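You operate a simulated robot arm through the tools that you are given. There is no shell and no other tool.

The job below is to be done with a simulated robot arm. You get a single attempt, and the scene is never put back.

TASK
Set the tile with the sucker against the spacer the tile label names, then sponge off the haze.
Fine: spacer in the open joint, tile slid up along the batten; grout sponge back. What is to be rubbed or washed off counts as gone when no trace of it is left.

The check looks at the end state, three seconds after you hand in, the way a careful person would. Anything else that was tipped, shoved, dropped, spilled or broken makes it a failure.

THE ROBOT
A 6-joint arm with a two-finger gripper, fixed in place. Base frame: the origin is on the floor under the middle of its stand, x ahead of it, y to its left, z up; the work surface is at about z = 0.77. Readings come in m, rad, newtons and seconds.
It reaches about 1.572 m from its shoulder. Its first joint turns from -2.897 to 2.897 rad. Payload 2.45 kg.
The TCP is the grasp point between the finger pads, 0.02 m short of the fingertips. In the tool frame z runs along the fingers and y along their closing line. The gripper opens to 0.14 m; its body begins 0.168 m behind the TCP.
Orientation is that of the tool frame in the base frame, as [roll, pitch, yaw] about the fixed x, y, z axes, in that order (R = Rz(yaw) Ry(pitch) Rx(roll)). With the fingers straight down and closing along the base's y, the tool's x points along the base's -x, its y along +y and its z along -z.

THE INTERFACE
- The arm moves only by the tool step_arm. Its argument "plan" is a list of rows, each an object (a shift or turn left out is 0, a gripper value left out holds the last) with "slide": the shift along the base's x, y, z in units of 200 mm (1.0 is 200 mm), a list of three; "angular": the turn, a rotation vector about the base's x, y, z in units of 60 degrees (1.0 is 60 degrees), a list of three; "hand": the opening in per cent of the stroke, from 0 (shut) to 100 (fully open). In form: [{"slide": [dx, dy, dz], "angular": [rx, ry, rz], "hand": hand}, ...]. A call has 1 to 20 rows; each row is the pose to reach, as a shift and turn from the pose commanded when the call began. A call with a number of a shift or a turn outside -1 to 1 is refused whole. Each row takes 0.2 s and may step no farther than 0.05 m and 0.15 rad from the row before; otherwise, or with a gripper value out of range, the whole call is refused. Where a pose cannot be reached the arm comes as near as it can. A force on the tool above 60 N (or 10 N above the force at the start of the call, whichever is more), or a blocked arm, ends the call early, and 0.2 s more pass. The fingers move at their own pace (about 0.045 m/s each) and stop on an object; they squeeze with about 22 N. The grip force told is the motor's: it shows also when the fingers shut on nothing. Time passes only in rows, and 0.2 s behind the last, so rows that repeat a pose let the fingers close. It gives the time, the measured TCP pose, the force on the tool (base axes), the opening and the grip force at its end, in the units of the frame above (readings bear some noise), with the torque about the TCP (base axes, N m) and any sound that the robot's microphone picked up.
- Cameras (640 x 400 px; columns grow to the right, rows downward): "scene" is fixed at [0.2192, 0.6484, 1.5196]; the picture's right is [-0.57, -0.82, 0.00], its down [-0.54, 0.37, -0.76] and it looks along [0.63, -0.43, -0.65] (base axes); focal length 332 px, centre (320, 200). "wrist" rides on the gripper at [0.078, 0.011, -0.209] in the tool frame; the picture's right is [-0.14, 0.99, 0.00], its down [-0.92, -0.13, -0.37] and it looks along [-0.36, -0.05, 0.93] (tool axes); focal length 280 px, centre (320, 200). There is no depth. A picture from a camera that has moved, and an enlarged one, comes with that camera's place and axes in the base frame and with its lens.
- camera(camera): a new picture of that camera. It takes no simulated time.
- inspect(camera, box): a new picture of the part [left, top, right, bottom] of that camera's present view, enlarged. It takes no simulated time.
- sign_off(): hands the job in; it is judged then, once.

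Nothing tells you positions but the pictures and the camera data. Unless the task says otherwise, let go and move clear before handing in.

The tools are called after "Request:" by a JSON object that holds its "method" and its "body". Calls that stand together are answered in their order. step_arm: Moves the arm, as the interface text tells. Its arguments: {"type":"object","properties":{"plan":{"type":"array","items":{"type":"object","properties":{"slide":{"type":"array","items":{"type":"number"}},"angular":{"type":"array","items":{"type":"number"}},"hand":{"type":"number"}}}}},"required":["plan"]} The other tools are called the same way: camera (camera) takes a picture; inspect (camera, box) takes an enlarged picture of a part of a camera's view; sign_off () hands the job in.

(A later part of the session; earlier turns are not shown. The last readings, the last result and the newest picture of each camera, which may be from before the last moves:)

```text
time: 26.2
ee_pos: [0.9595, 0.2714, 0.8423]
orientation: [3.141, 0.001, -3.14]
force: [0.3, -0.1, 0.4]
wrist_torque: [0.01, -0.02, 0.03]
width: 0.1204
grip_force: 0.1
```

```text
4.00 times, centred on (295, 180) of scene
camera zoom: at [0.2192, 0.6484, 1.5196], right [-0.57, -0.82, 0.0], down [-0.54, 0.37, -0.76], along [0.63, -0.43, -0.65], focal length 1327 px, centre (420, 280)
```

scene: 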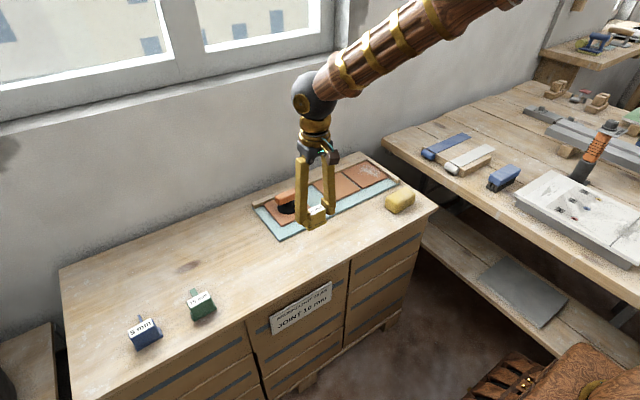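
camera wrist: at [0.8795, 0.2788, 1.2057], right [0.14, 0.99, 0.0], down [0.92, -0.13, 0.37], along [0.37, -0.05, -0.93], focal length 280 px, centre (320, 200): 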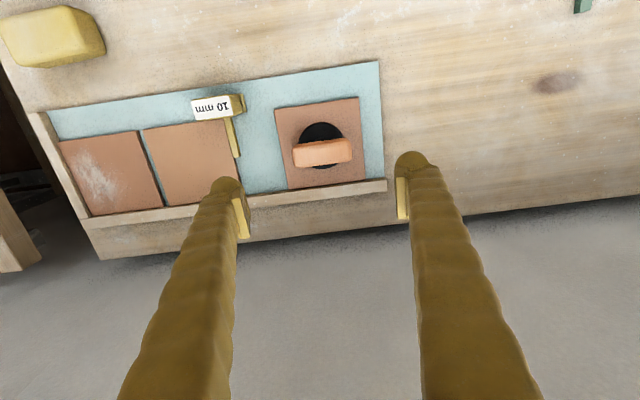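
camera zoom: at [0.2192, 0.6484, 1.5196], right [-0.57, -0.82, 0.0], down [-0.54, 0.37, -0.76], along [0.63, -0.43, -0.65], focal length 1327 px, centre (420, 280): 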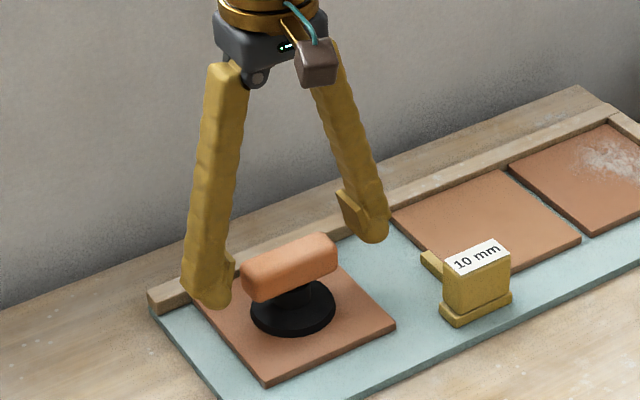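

The fingers straddle the bar at the right height. I'll centre by 1 mm and close.

Request:
{"method": "step_arm", "body": {"plan": [{"slide": [0, -0.006, 0], "hand": 70}, {"slide": [0, -0.006, 0], "hand": 60}, {"slide": [0, -0.006, 0], "hand": 50}, {"slide": [0, -0.006, 0], "hand": 40}, {"slide": [0, -0.006, 0], "hand": 40}, {"slide": [0, -0.006, 0], "hand": 40}]}}

Request:
{"method": "inspect", "body": {"camera": "wrist", "box": [200, 120, 440, 270]}}

```text
time: 27.6
ee_pos: [0.9591, 0.2698, 0.8415]
orientation: [3.141, -0.002, 3.141]
force: [-0.7, 0.8, 1.3]
wrist_torque: [-0.04, -0.01, -0.01]
width: 0.0791
grip_force: 22.3
```

```text
2.67 times, centred on (320, 195) of wrist
camera zoom: at [0.8807, 0.2798, 1.0507], right [0.14, 0.99, 0.0], down [0.92, -0.13, 0.37], along [0.37, -0.05, -0.93], focal length 748 px, centre (320, 213)
```

zoom: 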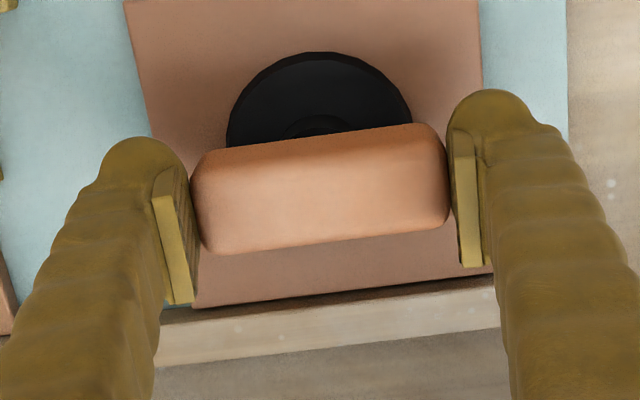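

The sucker is gripped. I'll slide the tile along the batten by 55 mm toward the spacer and then check.

Request:
{"method": "step_arm", "body": {"plan": [{"slide": [0, -0.02, 0]}, {"slide": [0, -0.05, 0]}, {"slide": [0, -0.1, 0]}, {"slide": [0, -0.15, 0]}, {"slide": [0, -0.2, 0]}, {"slide": [0, -0.24, 0]}, {"slide": [0, -0.27, 0]}, {"slide": [0, -0.27, 0]}]}}

Request:
{"method": "camera", "body": {"camera": "wrist"}}

Request:
{"method": "inspect", "body": {"camera": "wrist", "box": [200, 60, 360, 200]}}

Request:
{"method": "inspect", "body": {"camera": "scene", "box": [250, 140, 380, 240]}}

```text
time: 29.4
ee_pos: [0.96, 0.2146, 0.8418]
orientation: [3.141, 0.001, -3.141]
force: [-0.5, -0.4, -0.2]
wrist_torque: [0.04, 0.01, -0.03]
width: 0.079
grip_force: 22.1
```

```text
taken
camera wrist: at [0.8809, 0.2248, 1.0507], right [0.14, 0.99, 0.0], down [0.92, -0.13, 0.37], along [0.36, -0.05, -0.93], focal length 280 px, centre (320, 200)
```

wrist: 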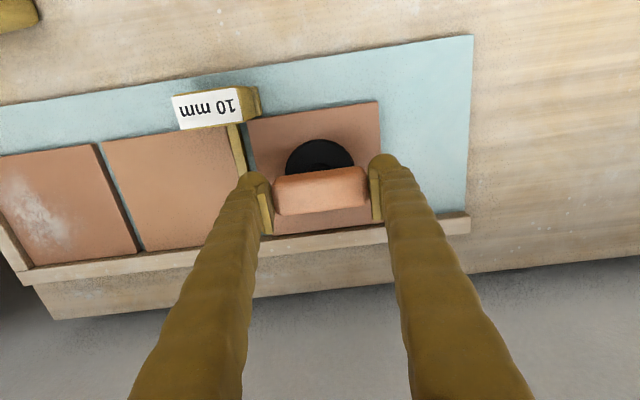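

```text
2.86 times, centred on (280, 130) of wrist
camera zoom: at [0.8809, 0.2248, 1.0507], right [0.14, 0.99, 0.0], down [0.92, -0.13, 0.37], along [0.36, -0.05, -0.93], focal length 801 px, centre (434, 400)
```

zoom: 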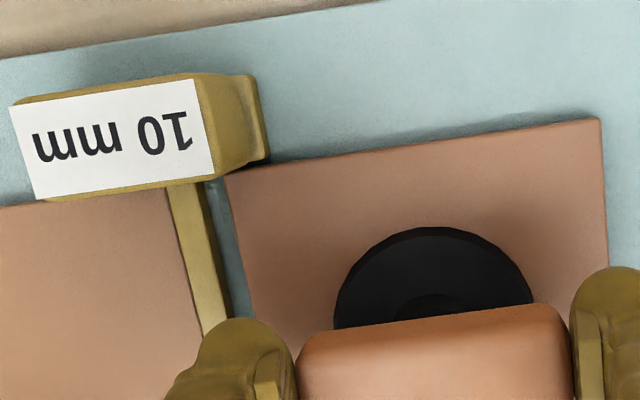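

```text
4.00 times, centred on (315, 190) of scene
camera zoom: at [0.2192, 0.6484, 1.5196], right [-0.57, -0.82, 0.0], down [-0.54, 0.37, -0.76], along [0.63, -0.43, -0.65], focal length 1327 px, centre (340, 240)
```

zoom: 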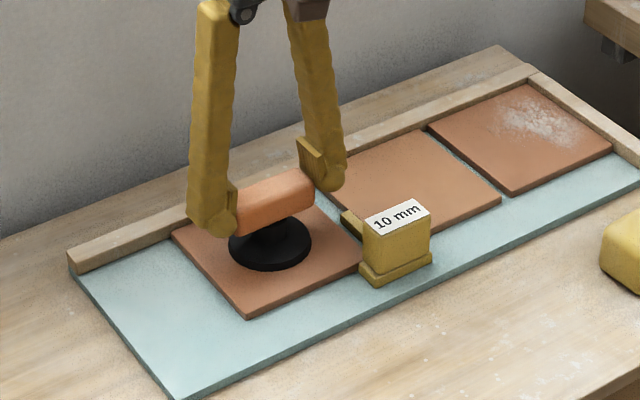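

The tile slides freely and its corner has passed the spacer's flange. About 9 mm remain, so I'll approach slowly.

Request:
{"method": "step_arm", "body": {"plan": [{"slide": [0, -0.012, 0]}, {"slide": [0, -0.024, 0]}, {"slide": [0, -0.035, 0]}, {"slide": [0, -0.035, 0]}]}}

Request:
{"method": "inspect", "body": {"camera": "wrist", "box": [220, 80, 300, 150]}}

```text
time: 30.4
ee_pos: [0.9588, 0.2067, 0.8412]
orientation: [3.141, 0.001, -3.141]
force: [0.1, -0.5, -0.5]
wrist_torque: [0.08, 0.02, 0.01]
width: 0.0793
grip_force: 21.9
```

```text
5.71 times, centred on (260, 115) of wrist
camera zoom: at [0.8806, 0.2182, 1.0507], right [0.14, 0.99, 0.0], down [0.92, -0.13, 0.37], along [0.36, -0.05, -0.93], focal length 1602 px, centre (663, 686)
```

zoom: 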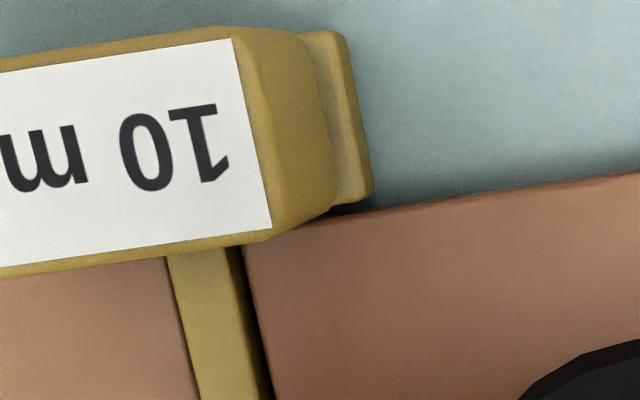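

About 1.5–2 mm of gap is left. I'll continue in half-millimetre steps and watch the y-force.

Request:
{"method": "step_arm", "body": {"plan": [{"slide": [0, -0.0025, 0]}, {"slide": [0, -0.005, 0]}, {"slide": [0, -0.005, 0]}]}}

Request:
{"method": "inspect", "body": {"camera": "wrist", "box": [220, 90, 280, 150]}}

```text
time: 31.2
ee_pos: [0.9592, 0.2065, 0.8413]
orientation: [3.14, -0.001, 3.141]
force: [-0.3, 0.1, -0.1]
wrist_torque: [0.04, 0.03, -0.03]
width: 0.0792
grip_force: 22.0
```

```text
6.67 times, centred on (250, 120) of wrist
camera zoom: at [0.8806, 0.2175, 1.0507], right [0.14, 0.99, 0.0], down [0.92, -0.13, 0.37], along [0.36, -0.05, -0.93], focal length 1869 px, centre (787, 733)
```

zoom: 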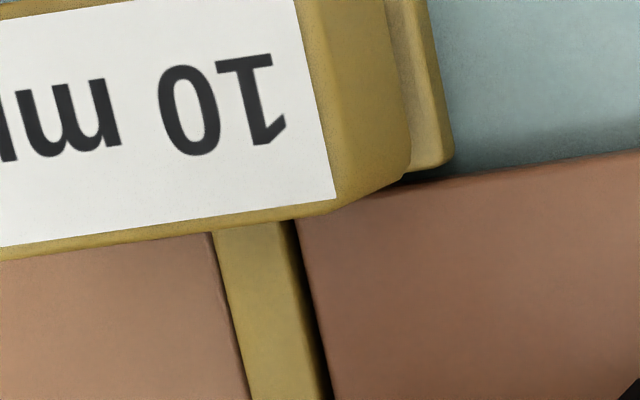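

Request:
{"method": "step_arm", "body": {"plan": [{"slide": [0, -0.0025, 0]}, {"slide": [0, -0.0025, 0]}]}}

Request:
{"method": "inspect", "body": {"camera": "wrist", "box": [220, 90, 280, 150]}}

```text
time: 31.8
ee_pos: [0.9579, 0.2062, 0.8423]
orientation: [3.14, 0.0, 3.141]
force: [0.0, 2.6, 0.6]
wrist_torque: [0.06, 0.02, 0.01]
width: 0.0791
grip_force: 21.8
```

```text
6.67 times, centred on (250, 120) of wrist
camera zoom: at [0.8806, 0.2171, 1.0507], right [0.14, 0.99, 0.0], down [0.92, -0.13, 0.37], along [0.37, -0.05, -0.93], focal length 1869 px, centre (787, 733)
```

zoom: 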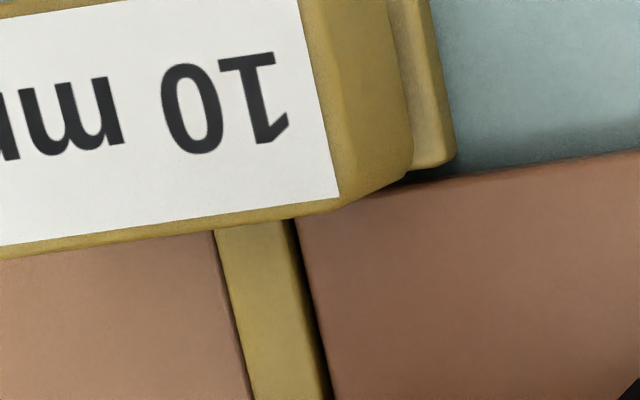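

Request:
{"method": "step_arm", "body": {"plan": [{"slide": [0, -0.0015, 0]}, {"slide": [0, -0.0015, 0]}]}}

Request:
{"method": "inspect", "body": {"camera": "wrist", "box": [90, 80, 290, 220]}}

```text
time: 32.4
ee_pos: [0.9589, 0.2063, 0.8421]
orientation: [-3.141, -0.001, -3.14]
force: [-1.0, 2.3, 3.1]
wrist_torque: [0.03, 0.04, -0.02]
width: 0.0791
grip_force: 22.3
```

```text
2.86 times, centred on (190, 150) of wrist
camera zoom: at [0.8807, 0.2169, 1.0507], right [0.14, 0.99, 0.0], down [0.92, -0.13, 0.37], along [0.37, -0.05, -0.93], focal length 801 px, centre (691, 343)
```

zoom: 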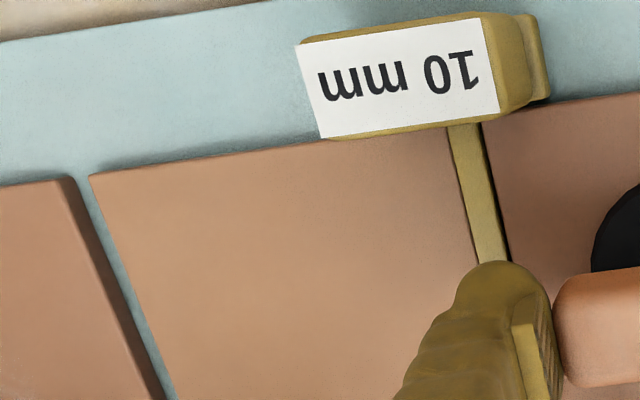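

I feel contact at about 2.5 N. Before continuing I want to verify the joint between the two set tiles hasn't changed.

Request:
{"method": "inspect", "body": {"camera": "wrist", "box": [90, 120, 170, 200]}}

Request:
{"method": "inspect", "body": {"camera": "scene", "box": [310, 160, 390, 220]}}

Request:
{"method": "camera", "body": {"camera": "wrist"}}

```text
5.00 times, centred on (130, 160) of wrist
camera zoom: at [0.8807, 0.2169, 1.0507], right [0.14, 0.99, 0.0], down [0.92, -0.13, 0.37], along [0.37, -0.05, -0.93], focal length 1402 px, centre (1270, 400)
```

zoom: 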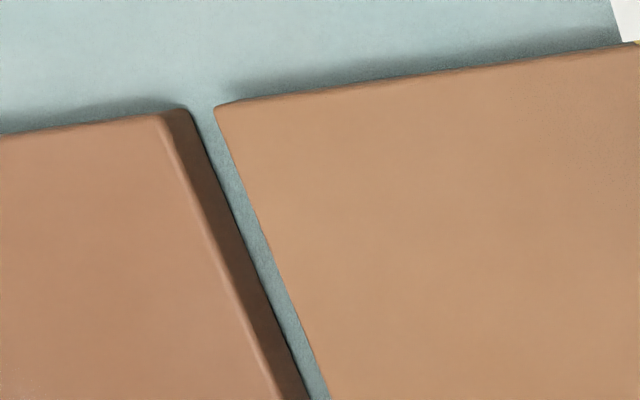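

```text
6.67 times, centred on (350, 190) of scene
camera zoom: at [0.2192, 0.6484, 1.5196], right [-0.57, -0.82, 0.0], down [-0.54, 0.37, -0.76], along [0.63, -0.43, -0.65], focal length 2212 px, centre (120, 267)
```

zoom: 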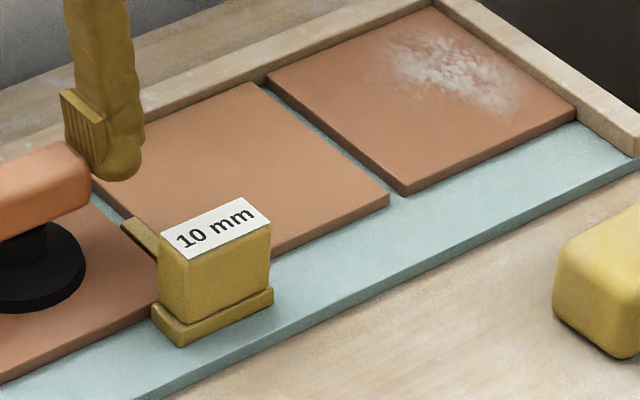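

```text
taken
camera wrist: at [0.8807, 0.2169, 1.0507], right [0.14, 0.99, 0.0], down [0.92, -0.13, 0.37], along [0.37, -0.05, -0.93], focal length 280 px, centre (320, 200)
```

wrist: 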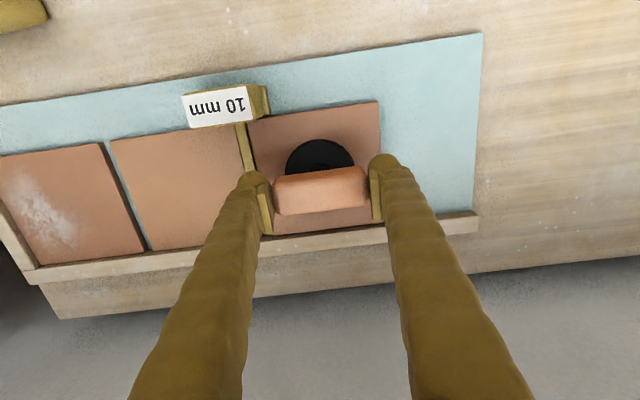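

The joint between the set tiles still measures about 10 mm. The dark strip beside the blade is just its side standing slightly proud of the tile. I'll release the sucker and rise to inspect.

Request:
{"method": "step_arm", "body": {"plan": [{"hand": 60}, {"hand": 70}, {"hand": 70}, {"hand": 70}]}}

Request:
{"method": "step_arm", "body": {"plan": [{"slide": [0, 0, 0.1], "hand": 70}, {"slide": [0, 0, 0.3], "hand": 70}, {"slide": [0, 0, 0.5], "hand": 70}, {"slide": [0, 0, 0.7], "hand": 70}, {"slide": [0, 0, 0.85], "hand": 70}, {"slide": [0, 0, 0.85], "hand": 70}]}}

Request:
{"method": "camera", "body": {"camera": "wrist"}}

Request:
{"method": "inspect", "body": {"camera": "wrist", "box": [200, 80, 380, 220]}}

Request:
{"method": "inspect", "body": {"camera": "scene", "box": [260, 150, 380, 240]}}

```text
time: 33.4
ee_pos: [0.9602, 0.2066, 0.8416]
orientation: [-3.141, 0.0, -3.141]
force: [0.2, 0.4, 0.7]
wrist_torque: [0.01, -0.01, -0.01]
width: 0.098
grip_force: 0.1
```

```text
time: 34.8
ee_pos: [0.9584, 0.2056, 1.0125]
orientation: [-3.14, -0.001, 3.141]
force: [-0.1, -0.3, 0.8]
wrist_torque: [-0.01, 0.03, 0.0]
width: 0.098
grip_force: 0.2
```

```text
taken
camera wrist: at [0.8803, 0.2166, 1.2203], right [0.14, 0.99, 0.0], down [0.92, -0.13, 0.37], along [0.36, -0.05, -0.93], focal length 280 px, centre (320, 200)
```

wrist: 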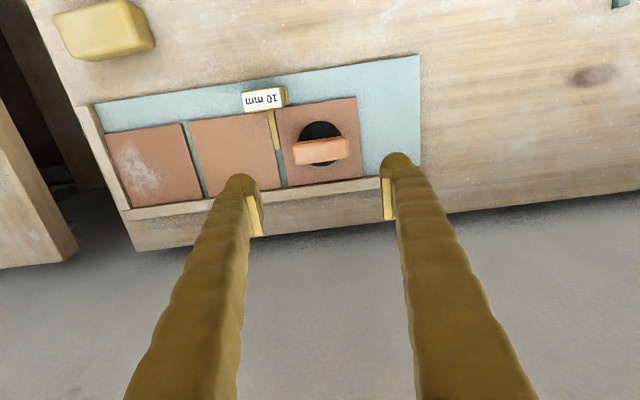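

```text
2.86 times, centred on (290, 150) of wrist
camera zoom: at [0.8803, 0.2166, 1.2203], right [0.14, 0.99, 0.0], down [0.92, -0.13, 0.37], along [0.36, -0.05, -0.93], focal length 801 px, centre (406, 343)
```

zoom: 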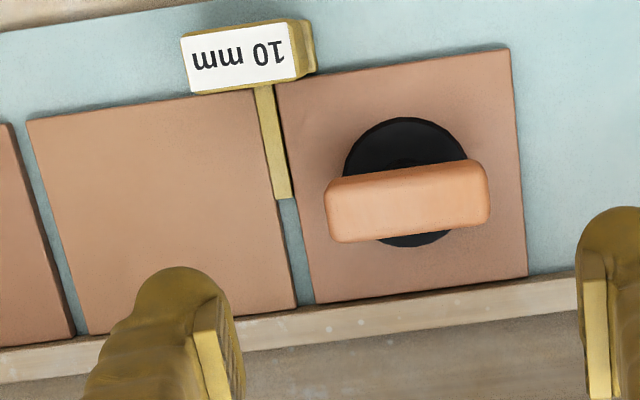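

```text
4.44 times, centred on (320, 195) of scene
camera zoom: at [0.2192, 0.6484, 1.5196], right [-0.57, -0.82, 0.0], down [-0.54, 0.37, -0.76], along [0.63, -0.43, -0.65], focal length 1475 px, centre (320, 222)
```

zoom: 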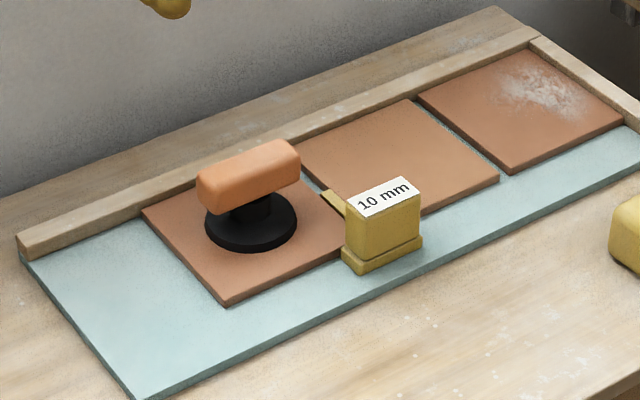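

Request:
{"method": "inspect", "body": {"camera": "wrist", "box": [255, 100, 305, 150]}}

Request:
{"method": "inspect", "body": {"camera": "wrist", "box": [270, 150, 370, 210]}}

```text
8.00 times, centred on (280, 125) of wrist
camera zoom: at [0.8803, 0.2166, 1.2203], right [0.14, 0.99, 0.0], down [0.92, -0.13, 0.37], along [0.36, -0.05, -0.93], focal length 2243 px, centre (640, 800)
```

zoom: 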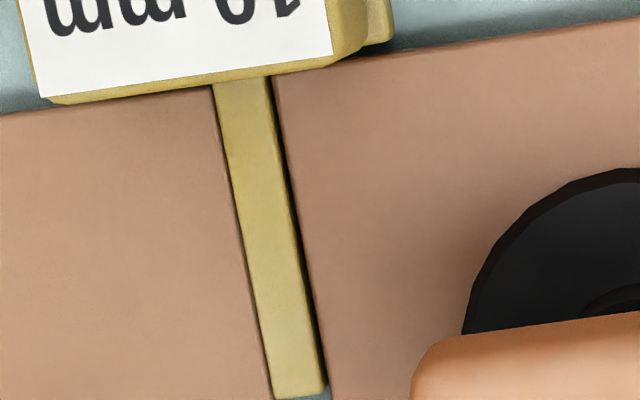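

```text
6.40 times, centred on (320, 180) of wrist
camera zoom: at [0.8803, 0.2166, 1.2203], right [0.14, 0.99, 0.0], down [0.92, -0.13, 0.37], along [0.36, -0.05, -0.93], focal length 1794 px, centre (320, 328)
```

zoom: 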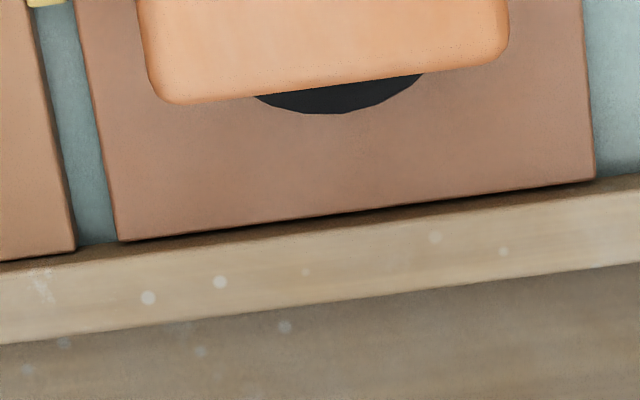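

Contact looks right near the handle. I'll view the joint from straight above to judge the fit along its whole length.

Request:
{"method": "step_arm", "body": {"plan": [{"slide": [0, -0.17, 0], "hand": 70}, {"slide": [0, -0.34, 0], "hand": 70}, {"slide": [0, -0.36, 0], "hand": 70}, {"slide": [0, -0.36, 0], "hand": 70}]}}

Request:
{"method": "inspect", "body": {"camera": "wrist", "box": [290, 100, 350, 150]}}

Request:
{"method": "inspect", "body": {"camera": "wrist", "box": [230, 90, 410, 210]}}

```text
time: 35.8
ee_pos: [0.9585, 0.1349, 1.0118]
orientation: [-3.141, 0.0, -3.141]
force: [0.4, -0.8, -0.2]
wrist_torque: [-0.01, 0.03, 0.0]
width: 0.0981
grip_force: 0.0
```

```text
8.00 times, centred on (320, 125) of wrist
camera zoom: at [0.8806, 0.1448, 1.2204], right [0.14, 0.99, 0.0], down [0.92, -0.13, 0.37], along [0.37, -0.05, -0.93], focal length 2243 px, centre (320, 800)
```

zoom: 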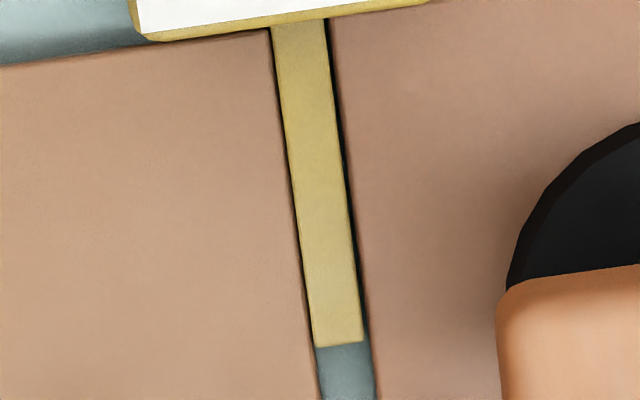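

```text
3.33 times, centred on (320, 150) of wrist
camera zoom: at [0.8806, 0.1448, 1.2204], right [0.14, 0.99, 0.0], down [0.92, -0.13, 0.37], along [0.37, -0.05, -0.93], focal length 935 px, centre (320, 367)
```

zoom: 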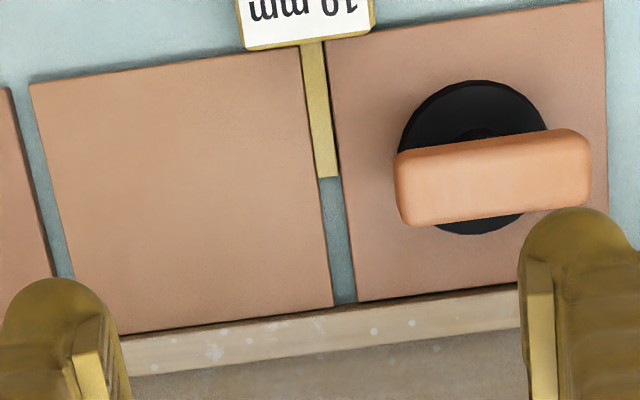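

Request:
{"method": "inspect", "body": {"camera": "wrist", "box": [225, 110, 265, 180]}}

Request:
{"method": "inspect", "body": {"camera": "wrist", "box": [310, 140, 350, 185]}}

```text
5.71 times, centred on (245, 145) of wrist
camera zoom: at [0.8806, 0.1448, 1.2204], right [0.14, 0.99, 0.0], down [0.92, -0.13, 0.37], along [0.37, -0.05, -0.93], focal length 1602 px, centre (749, 514)
```

zoom: 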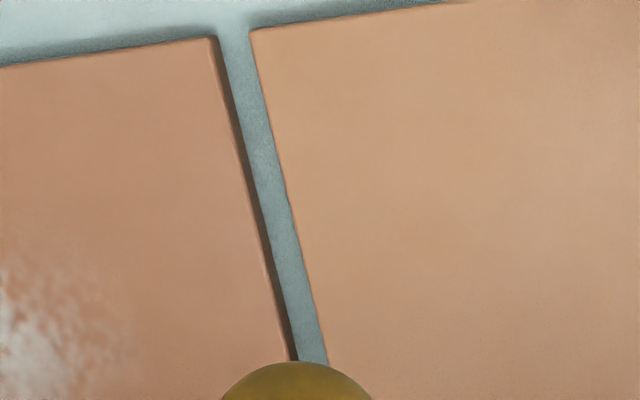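

```text
8.89 times, centred on (330, 162) of wrist
camera zoom: at [0.8806, 0.1448, 1.2204], right [0.14, 0.99, 0.0], down [0.92, -0.13, 0.37], along [0.37, -0.05, -0.93], focal length 2492 px, centre (231, 533)
```

zoom: 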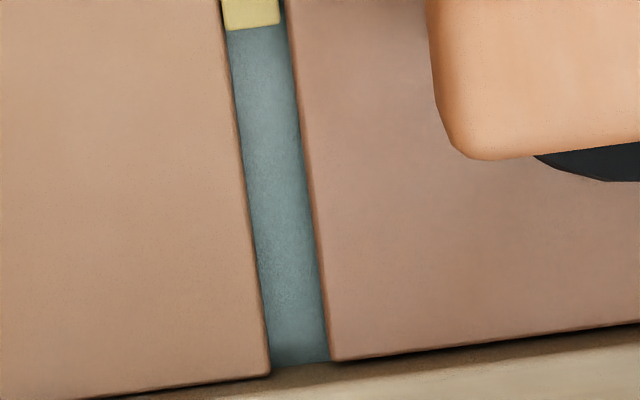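

The joint is about 10.6–11 mm and the tile sits about half a degree off the bed's line. I'll re-grip the sucker with a slight -0.45° yaw to square it, then snug it gently against the blade.

Request:
{"method": "step_arm", "body": {"plan": [{"slide": [0, 0.18, 0], "angular": [0, 0, -0.0075], "hand": 72}, {"slide": [0, 0.36, 0], "angular": [0, 0, -0.0075], "hand": 72}, {"slide": [0, 0.36, -0.2], "angular": [0, 0, -0.0075], "hand": 72}, {"slide": [0, 0.36, -0.4], "angular": [0, 0, -0.0075], "hand": 72}, {"slide": [0, 0.36, -0.6], "angular": [0, 0, -0.0075], "hand": 72}, {"slide": [0, 0.36, -0.75], "angular": [0, 0, -0.0075], "hand": 72}, {"slide": [0, 0.36, -0.85], "angular": [0, 0, -0.0075], "hand": 72}, {"slide": [0, 0.36, -0.85], "angular": [0, 0, -0.0075], "hand": 72}]}}

Request:
{"method": "inspect", "body": {"camera": "wrist", "box": [200, 120, 440, 270]}}

```text
time: 37.6
ee_pos: [0.9584, 0.2059, 0.8405]
orientation: [3.14, 0.0, 3.133]
force: [-0.9, 0.0, 0.0]
wrist_torque: [-0.02, 0.01, -0.01]
width: 0.1009
grip_force: 0.0
```

```text
2.67 times, centred on (320, 195) of wrist
camera zoom: at [0.88, 0.2174, 1.0503], right [0.15, 0.99, 0.0], down [0.92, -0.14, 0.37], along [0.36, -0.05, -0.93], focal length 748 px, centre (320, 213)
```

zoom: 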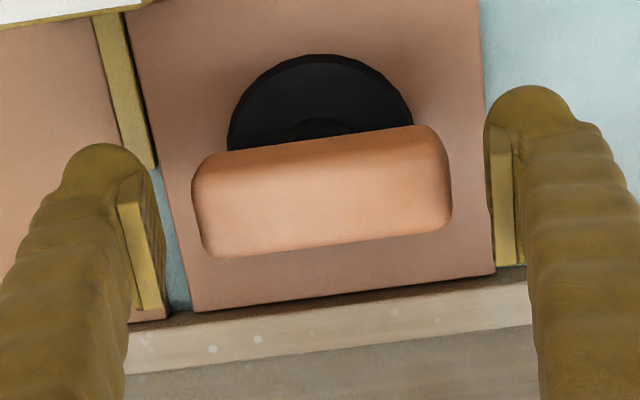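

Request:
{"method": "inspect", "body": {"camera": "wrist", "box": [260, 210, 400, 260]}}

Request:
{"method": "inspect", "body": {"camera": "scene", "box": [270, 160, 350, 220]}}

```text
4.57 times, centred on (330, 235) of wrist
camera zoom: at [0.88, 0.2174, 1.0503], right [0.15, 0.99, 0.0], down [0.92, -0.14, 0.37], along [0.36, -0.05, -0.93], focal length 1282 px, centre (274, 40)
```

zoom: 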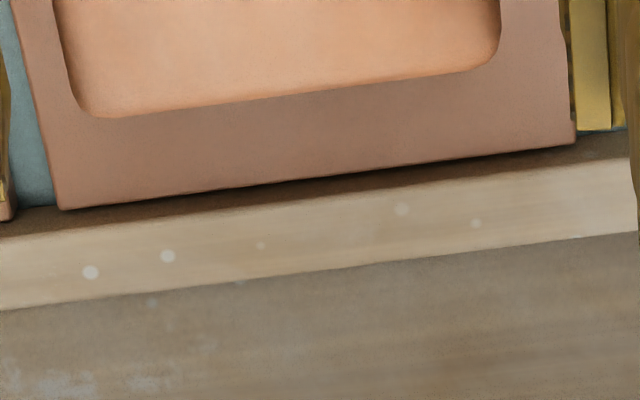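

```text
6.67 times, centred on (310, 190) of scene
camera zoom: at [0.2192, 0.6484, 1.5196], right [-0.57, -0.82, 0.0], down [-0.54, 0.37, -0.76], along [0.63, -0.43, -0.65], focal length 2212 px, centre (387, 267)
```

zoom: 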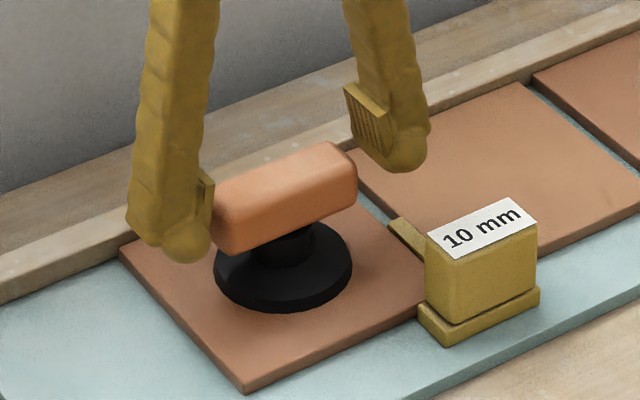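

The tile's back edge is parallel to the batten within about 0.2°, so I'll undo most of the yaw correction before gripping. After that I'll snug the tile toward the blade.

Request:
{"method": "step_arm", "body": {"plan": [{"angular": [0, 0, 0.005], "hand": 65}, {"angular": [0, 0, 0.005], "hand": 58}, {"angular": [0, 0, 0.005], "hand": 50}, {"angular": [0, 0, 0.005], "hand": 40}, {"angular": [0, 0, 0.005], "hand": 40}]}}

Request:
{"method": "step_arm", "body": {"plan": [{"slide": [0, -0.0015, 0]}, {"slide": [0, -0.003, 0]}, {"slide": [0, -0.003, 0]}]}}

Request:
{"method": "inspect", "body": {"camera": "wrist", "box": [220, 90, 280, 150]}}

```text
time: 38.8
ee_pos: [0.9583, 0.2061, 0.8402]
orientation: [-3.141, 0.002, 3.138]
force: [-0.4, 0.4, 0.4]
wrist_torque: [-0.02, 0.04, 0.06]
width: 0.079
grip_force: 22.1
```

```text
time: 39.6
ee_pos: [0.958, 0.2055, 0.8422]
orientation: [-3.14, 0.0, 3.138]
force: [0.4, 0.8, -0.4]
wrist_torque: [0.0, -0.02, 0.04]
width: 0.0792
grip_force: 22.4
```

```text
6.67 times, centred on (250, 120) of wrist
camera zoom: at [0.8802, 0.2162, 1.0505], right [0.14, 0.99, 0.0], down [0.92, -0.13, 0.37], along [0.36, -0.05, -0.93], focal length 1869 px, centre (787, 733)
```

zoom: 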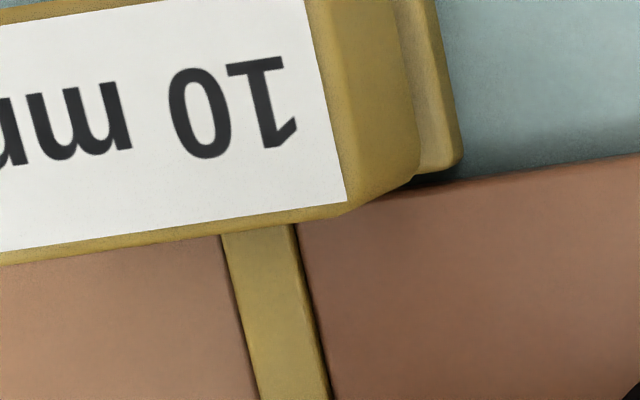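

Request:
{"method": "step_arm", "body": {"plan": [{"slide": [0, -0.0015, 0]}, {"slide": [0, -0.0015, 0]}]}}

Request:
{"method": "inspect", "body": {"camera": "wrist", "box": [220, 90, 280, 150]}}

```text
time: 40.2
ee_pos: [0.9586, 0.2055, 0.8408]
orientation: [-3.141, 0.002, 3.14]
force: [-0.2, 1.2, -1.2]
wrist_torque: [0.06, 0.0, -0.02]
width: 0.0789
grip_force: 22.0
```

```text
6.67 times, centred on (250, 120) of wrist
camera zoom: at [0.8803, 0.2162, 1.0505], right [0.14, 0.99, 0.0], down [0.92, -0.13, 0.37], along [0.36, -0.05, -0.93], focal length 1869 px, centre (787, 733)
```

zoom: 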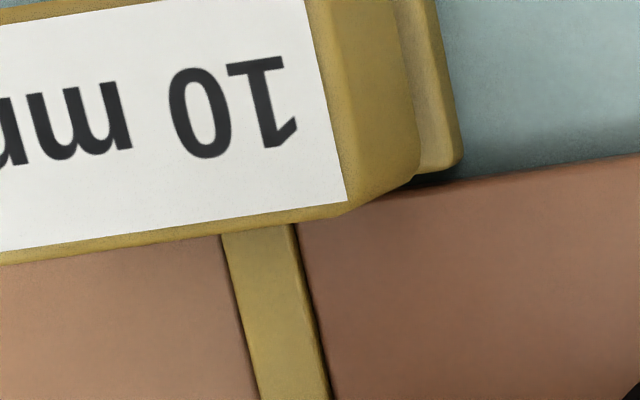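

Request:
{"method": "step_arm", "body": {"plan": [{"slide": [0, -0.0015, 0]}, {"slide": [0, -0.0025, 0]}, {"slide": [0, -0.0025, 0]}]}}

Request:
{"method": "inspect", "body": {"camera": "wrist", "box": [220, 90, 280, 150]}}

Request:
{"method": "inspect", "body": {"camera": "wrist", "box": [90, 120, 170, 200]}}

```text
time: 41.0
ee_pos: [0.9586, 0.2044, 0.8403]
orientation: [3.141, 0.0, 3.141]
force: [-1.0, 9.5, -0.8]
wrist_torque: [0.47, 0.17, -0.23]
width: 0.0791
grip_force: 21.5
```

```text
6.67 times, centred on (250, 120) of wrist
camera zoom: at [0.8804, 0.2157, 1.0507], right [0.14, 0.99, 0.0], down [0.92, -0.13, 0.37], along [0.36, -0.05, -0.93], focal length 1869 px, centre (787, 733)
```

zoom: 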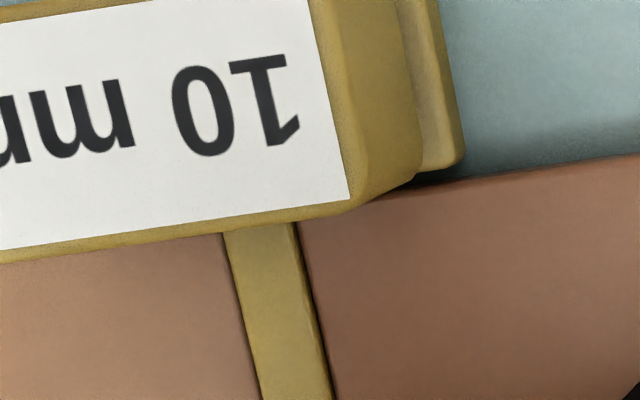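

```text
5.00 times, centred on (130, 160) of wrist
camera zoom: at [0.8804, 0.2157, 1.0507], right [0.14, 0.99, 0.0], down [0.92, -0.13, 0.37], along [0.36, -0.05, -0.93], focal length 1402 px, centre (1270, 400)
```

zoom: 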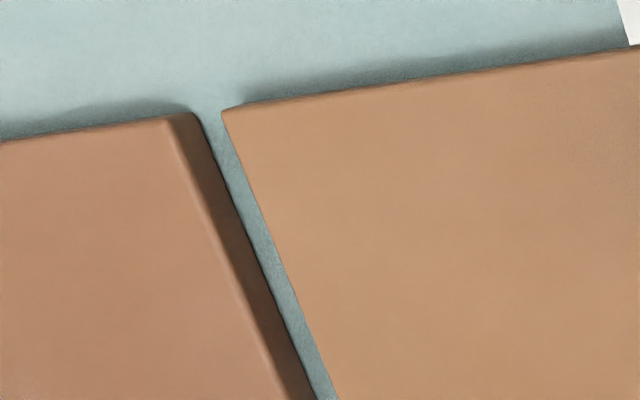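

Firm contact at 9.5 N, and the set tiles didn't move. I'll relieve the push slightly, release and rise.

Request:
{"method": "step_arm", "body": {"plan": [{"slide": [0, 0.0015, 0]}, {"slide": [0, 0.0015, 0], "hand": 60}, {"slide": [0, 0.0015, 0], "hand": 70}, {"slide": [0, 0.0015, 0], "hand": 70}, {"slide": [0, 0.0015, 0], "hand": 70}]}}

Request:
{"method": "step_arm", "body": {"plan": [{"slide": [0, 0, 0.1], "hand": 70}, {"slide": [0, 0, 0.3], "hand": 70}, {"slide": [0, 0, 0.5], "hand": 70}, {"slide": [0, 0, 0.7], "hand": 70}, {"slide": [0, 0, 0.85], "hand": 70}, {"slide": [0, -0.15, 0.85], "hand": 70}, {"slide": [0, -0.36, 0.85], "hand": 70}, {"slide": [0, -0.36, 0.85], "hand": 70}]}}

Request:
{"method": "inspect", "body": {"camera": "wrist", "box": [290, 100, 350, 150]}}

Request:
{"method": "inspect", "body": {"camera": "wrist", "box": [310, 140, 350, 185]}}

Request:
{"method": "camera", "body": {"camera": "wrist"}}

```text
time: 42.2
ee_pos: [0.9602, 0.2045, 0.8419]
orientation: [3.141, 0.002, 3.141]
force: [-0.5, 0.0, -0.2]
wrist_torque: [0.04, 0.02, 0.0]
width: 0.098
grip_force: 0.0
```

```text
time: 44.0
ee_pos: [0.9569, 0.1323, 1.0118]
orientation: [-3.141, 0.001, 3.141]
force: [-0.6, -0.8, 0.3]
wrist_torque: [0.04, -0.03, -0.01]
width: 0.0981
grip_force: 0.0
```

```text
8.00 times, centred on (320, 125) of wrist
camera zoom: at [0.8803, 0.1427, 1.2206], right [0.14, 0.99, 0.0], down [0.92, -0.13, 0.37], along [0.36, -0.05, -0.93], focal length 2243 px, centre (320, 800)
```

zoom: 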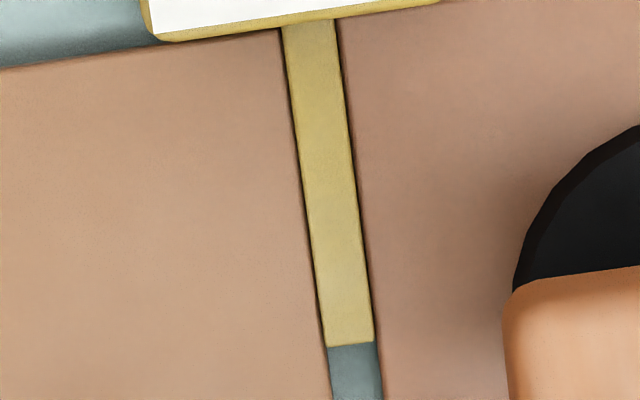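

```text
8.89 times, centred on (330, 162) of wrist
camera zoom: at [0.8803, 0.1427, 1.2206], right [0.14, 0.99, 0.0], down [0.92, -0.13, 0.37], along [0.36, -0.05, -0.93], focal length 2492 px, centre (231, 533)
```

zoom: 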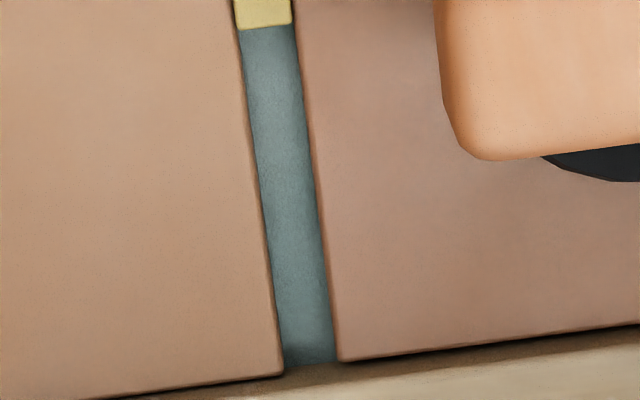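

```text
taken
camera wrist: at [0.8803, 0.1427, 1.2206], right [0.14, 0.99, 0.0], down [0.92, -0.13, 0.37], along [0.36, -0.05, -0.93], focal length 280 px, centre (320, 200)
```

wrist: 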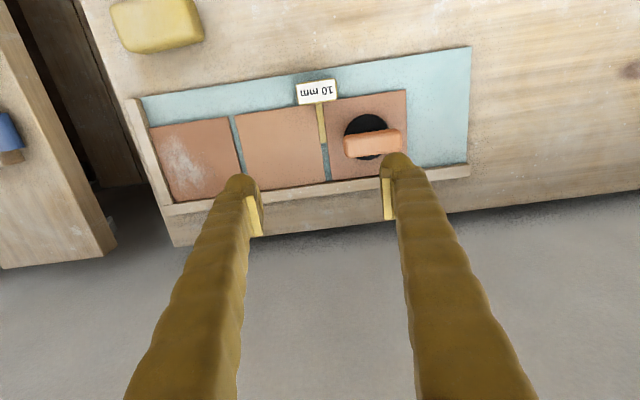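

The joint now measures about 10.1 mm and is parallel all along. Next is the sponge, so I'll move the camera over it.

Request:
{"method": "step_arm", "body": {"plan": [{"slide": [-0.15, -0.17, 0], "hand": 70}, {"slide": [-0.3, -0.34, 0], "hand": 70}, {"slide": [-0.45, -0.5, 0], "hand": 70}, {"slide": [-0.6, -0.66, 0], "hand": 70}, {"slide": [-0.75, -0.82, 0], "hand": 70}, {"slide": [-0.9, -0.96, 0], "hand": 70}, {"slide": [-0.9, -0.96, 0], "hand": 70}]}}

Request:
{"method": "camera", "body": {"camera": "wrist"}}

Request:
{"method": "inspect", "body": {"camera": "wrist", "box": [240, 100, 400, 220]}}

Request:
{"method": "inspect", "body": {"camera": "scene", "box": [370, 170, 450, 230]}}

```text
time: 45.6
ee_pos: [0.778, -0.0601, 1.0105]
orientation: [-3.141, 0.0, 3.14]
force: [-1.0, -0.1, 0.3]
wrist_torque: [-0.01, 0.02, 0.01]
width: 0.0979
grip_force: 0.0
```

```text
taken
camera wrist: at [0.7, -0.049, 1.2198], right [0.14, 0.99, 0.0], down [0.92, -0.13, 0.37], along [0.36, -0.05, -0.93], focal length 280 px, centre (320, 200)
```

wrist: 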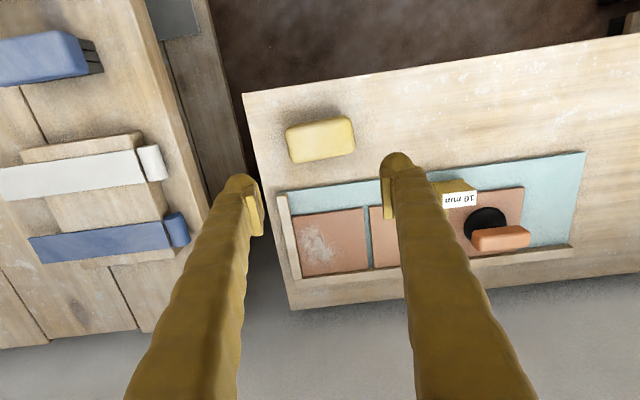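

```text
3.33 times, centred on (320, 160) of wrist
camera zoom: at [0.7, -0.049, 1.2198], right [0.14, 0.99, 0.0], down [0.92, -0.13, 0.37], along [0.36, -0.05, -0.93], focal length 935 px, centre (320, 333)
```

zoom: 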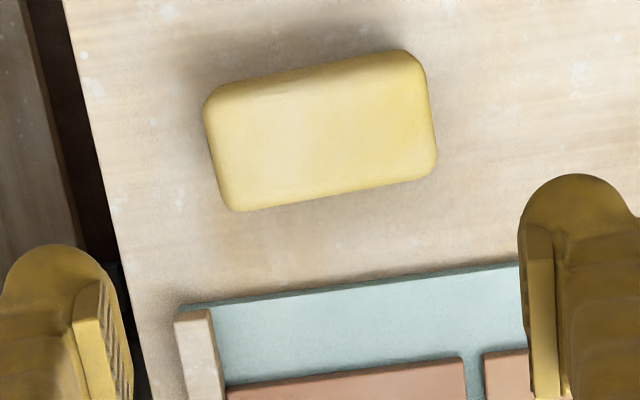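

```text
6.67 times, centred on (410, 200) of scene
camera zoom: at [0.2192, 0.6484, 1.5196], right [-0.57, -0.82, 0.0], down [-0.54, 0.37, -0.76], along [0.63, -0.43, -0.65], focal length 2212 px, centre (-280, 200)
```

zoom: 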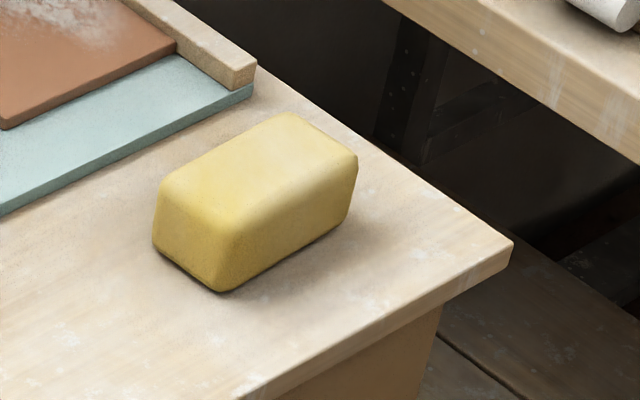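

The sponge is about 100×60×48 mm, centred near (0.769, -0.0585) with roughly +2.5° yaw. I'll position above it with the fingers wide, matching its yaw.

Request:
{"method": "step_arm", "body": {"plan": [{"slide": [-0.02, 0.008, -0.1], "angular": [0, 0, 0.02], "hand": 97}, {"slide": [-0.045, 0.008, -0.25], "angular": [0, 0, 0.0417], "hand": 97}, {"slide": [-0.045, 0.008, -0.4], "angular": [0, 0, 0.0417], "hand": 97}, {"slide": [-0.045, 0.008, -0.55], "angular": [0, 0, 0.0417], "hand": 97}, {"slide": [-0.045, 0.008, -0.62], "angular": [0, 0, 0.0417], "hand": 97}, {"slide": [-0.045, 0.008, -0.62], "angular": [0, 0, 0.0417], "hand": 97}]}}

Request:
{"method": "camera", "body": {"camera": "wrist"}}

Request:
{"method": "inspect", "body": {"camera": "wrist", "box": [200, 90, 440, 270]}}

Request:
{"method": "inspect", "body": {"camera": "scene", "box": [340, 130, 460, 230]}}

```text
time: 47.0
ee_pos: [0.7708, -0.0583, 0.8877]
orientation: [-3.14, -0.001, -3.099]
force: [1.0, 0.9, 0.3]
wrist_torque: [-0.02, -0.03, 0.01]
width: 0.1359
grip_force: 0.1
```

```text
taken
camera wrist: at [0.6916, -0.051, 1.0968], right [0.1, 1.0, 0.0], down [0.93, -0.09, 0.37], along [0.37, -0.04, -0.93], focal length 280 px, centre (320, 200)
```

wrist: 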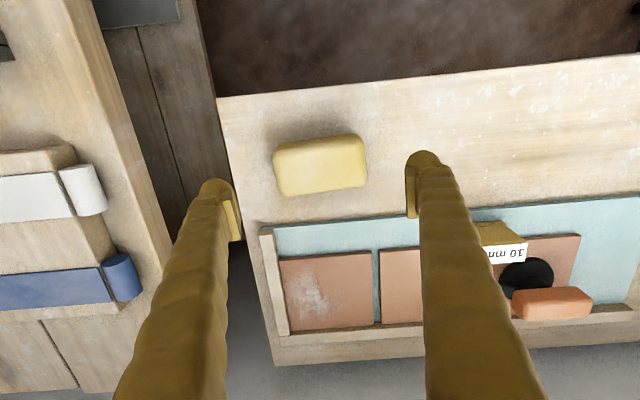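

```text
2.22 times, centred on (320, 180) of wrist
camera zoom: at [0.6916, -0.051, 1.0968], right [0.1, 1.0, 0.0], down [0.93, -0.09, 0.37], along [0.37, -0.04, -0.93], focal length 623 px, centre (320, 244)
```

zoom: 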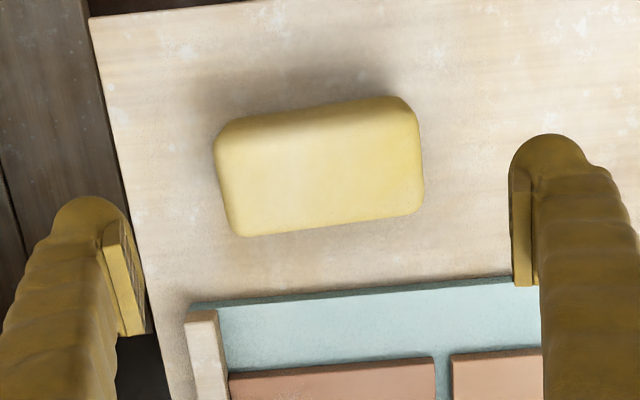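

```text
4.00 times, centred on (400, 180) of scene
camera zoom: at [0.2192, 0.6484, 1.5196], right [-0.57, -0.82, 0.0], down [-0.54, 0.37, -0.76], along [0.63, -0.43, -0.65], focal length 1327 px, centre (0, 280)
```

zoom: 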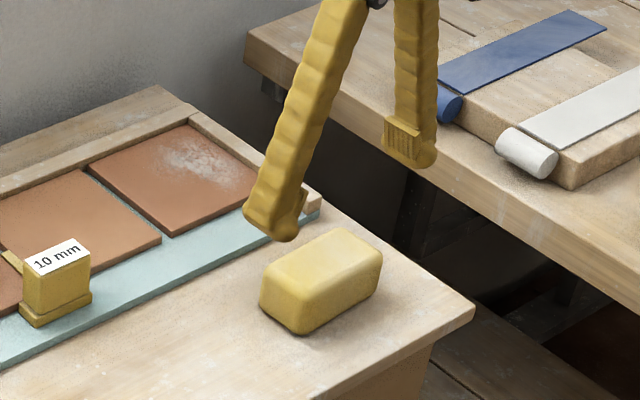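

The gripper is well aligned over the sponge. I'll descend and close on its ends, keeping the fingertips high enough to clear the battens later.

Request:
{"method": "step_arm", "body": {"plan": [{"slide": [-0.0075, 0, -0.12], "angular": [0, 0, 0.01], "hand": 97}, {"slide": [-0.0075, 0, -0.24], "angular": [0, 0, 0.01], "hand": 97}, {"slide": [-0.0075, 0, -0.34], "angular": [0, 0, 0.01], "hand": 97}, {"slide": [-0.0075, 0, -0.398], "angular": [0, 0, 0.01], "hand": 97}, {"slide": [-0.0075, 0, -0.398], "angular": [0, 0, 0.01], "hand": 97}]}}

Request:
{"method": "step_arm", "body": {"plan": [{"hand": 85}, {"hand": 75}, {"hand": 65}, {"hand": 55}, {"hand": 50}, {"hand": 50}]}}

Request:
{"method": "inspect", "body": {"camera": "wrist", "box": [200, 90, 440, 270]}}

Request:
{"method": "inspect", "body": {"camera": "scene", "box": [340, 130, 460, 230]}}

```text
time: 48.2
ee_pos: [0.7674, -0.0572, 0.8088]
orientation: [3.141, 0.0, -3.091]
force: [0.5, 0.8, 0.5]
wrist_torque: [-0.02, 0.0, 0.0]
width: 0.1358
grip_force: 0.1
```

```text
time: 49.6
ee_pos: [0.7673, -0.0584, 0.8087]
orientation: [3.14, -0.001, -3.09]
force: [-0.5, -0.3, 2.1]
wrist_torque: [0.0, -0.01, 0.0]
width: 0.099
grip_force: 22.2
```

```text
2.22 times, centred on (320, 180) of wrist
camera zoom: at [0.689, -0.0512, 1.0172], right [0.09, 1.0, 0.0], down [0.93, -0.08, 0.37], along [0.37, -0.03, -0.93], focal length 623 px, centre (320, 244)
```

zoom: 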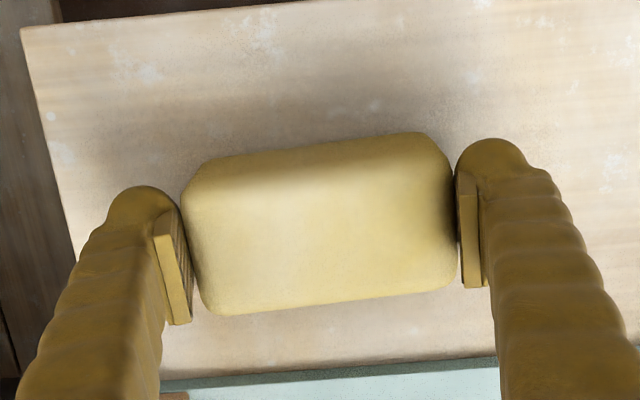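

```text
4.00 times, centred on (400, 180) of scene
camera zoom: at [0.2192, 0.6484, 1.5196], right [-0.57, -0.82, 0.0], down [-0.54, 0.37, -0.76], along [0.63, -0.43, -0.65], focal length 1327 px, centre (0, 280)
```

zoom: 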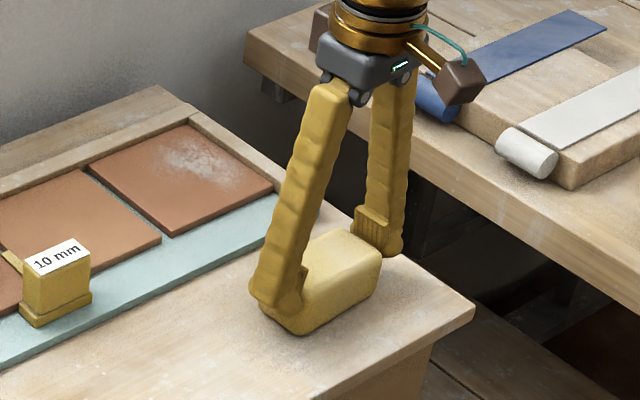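

The sponge is gripped (99 mm width). I'll lift it, square it to the bed and carry it above the hazed tile.

Request:
{"method": "step_arm", "body": {"plan": [{"slide": [0, 0, 0.1]}, {"slide": [0, 0, 0.25]}, {"slide": [0, 0, 0.4], "angular": [0, 0, -0.025]}, {"slide": [0.2, -0.02, 0.4], "angular": [0, 0, -0.0517]}, {"slide": [0.4, -0.04, 0.4], "angular": [0, 0, -0.0517]}, {"slide": [0.6, -0.06, 0.4], "angular": [0, 0, -0.0517]}, {"slide": [0.8, -0.06, 0.4], "angular": [0, 0, -0.0517]}, {"slide": [0.94, -0.06, 0.4], "angular": [0, 0, -0.0517]}, {"slide": [0.94, -0.06, 0.4], "angular": [0, 0, -0.0517]}]}}

Request:
{"method": "camera", "body": {"camera": "wrist"}}

Request:
{"method": "inspect", "body": {"camera": "scene", "box": [310, 110, 450, 230]}}

```text
time: 51.6
ee_pos: [0.957, -0.0701, 0.8887]
orientation: [-3.141, 0.0, 3.139]
force: [0.0, 0.5, -0.7]
wrist_torque: [0.01, -0.05, 0.01]
width: 0.0989
grip_force: 21.9
```

```text
taken
camera wrist: at [0.8782, -0.0591, 1.0975], right [0.14, 0.99, 0.0], down [0.92, -0.13, 0.37], along [0.36, -0.05, -0.93], focal length 280 px, centre (320, 200)
```

wrist: 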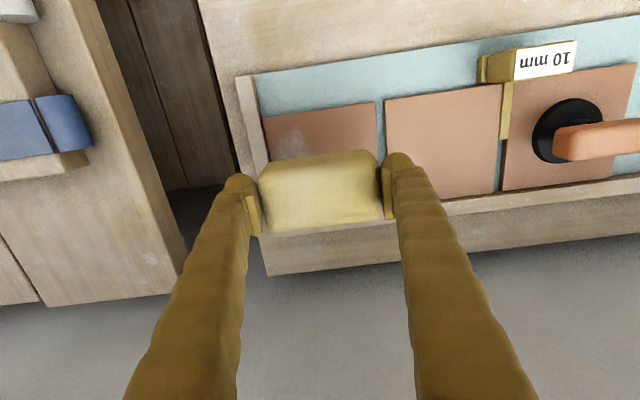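

```text
3.33 times, centred on (380, 170) of scene
camera zoom: at [0.2192, 0.6484, 1.5196], right [-0.57, -0.82, 0.0], down [-0.54, 0.37, -0.76], along [0.63, -0.43, -0.65], focal length 1106 px, centre (120, 300)
```

zoom: 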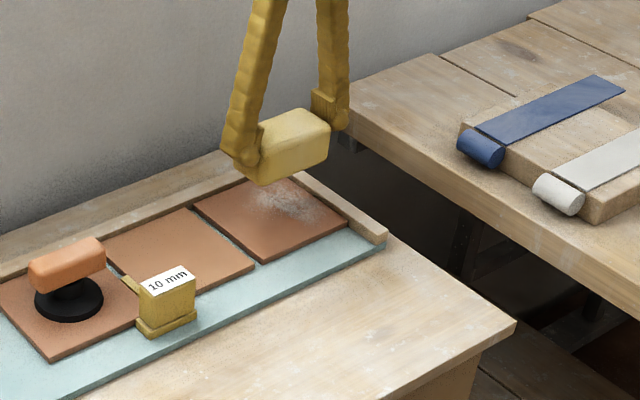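

The sponge is above the hazed tile. I'll move to the front half and lower toward contact gently.

Request:
{"method": "step_arm", "body": {"plan": [{"slide": [-0.06, -0.005, -0.05]}, {"slide": [-0.12, -0.01, -0.15]}, {"slide": [-0.12, -0.01, -0.24]}, {"slide": [-0.12, -0.01, -0.28]}, {"slide": [-0.12, -0.01, -0.28]}]}}

Request:
{"method": "step_arm", "body": {"plan": [{"slide": [0, 0, -0.01]}, {"slide": [0, 0, -0.02]}, {"slide": [0, 0, -0.02]}]}}

Request:
{"method": "step_arm", "body": {"plan": [{"slide": [0, 0, -0.01]}, {"slide": [0, 0, -0.01]}]}}

```text
time: 52.8
ee_pos: [0.9331, -0.0715, 0.8323]
orientation: [3.142, 0.0, 3.139]
force: [-1.0, -0.1, -0.9]
wrist_torque: [-0.02, 0.01, 0.02]
width: 0.099
grip_force: 22.1
```

```text
time: 53.6
ee_pos: [0.9337, -0.0715, 0.8287]
orientation: [3.14, 0.0, 3.141]
force: [0.8, -1.2, -1.1]
wrist_torque: [0.04, 0.03, 0.01]
width: 0.099
grip_force: 22.2
```

```text
time: 54.2
ee_pos: [0.9332, -0.0706, 0.8275]
orientation: [-3.14, 0.002, 3.139]
force: [-3.4, 1.3, 19.1]
wrist_torque: [0.05, 0.17, 0.04]
width: 0.0988
grip_force: 21.8
```

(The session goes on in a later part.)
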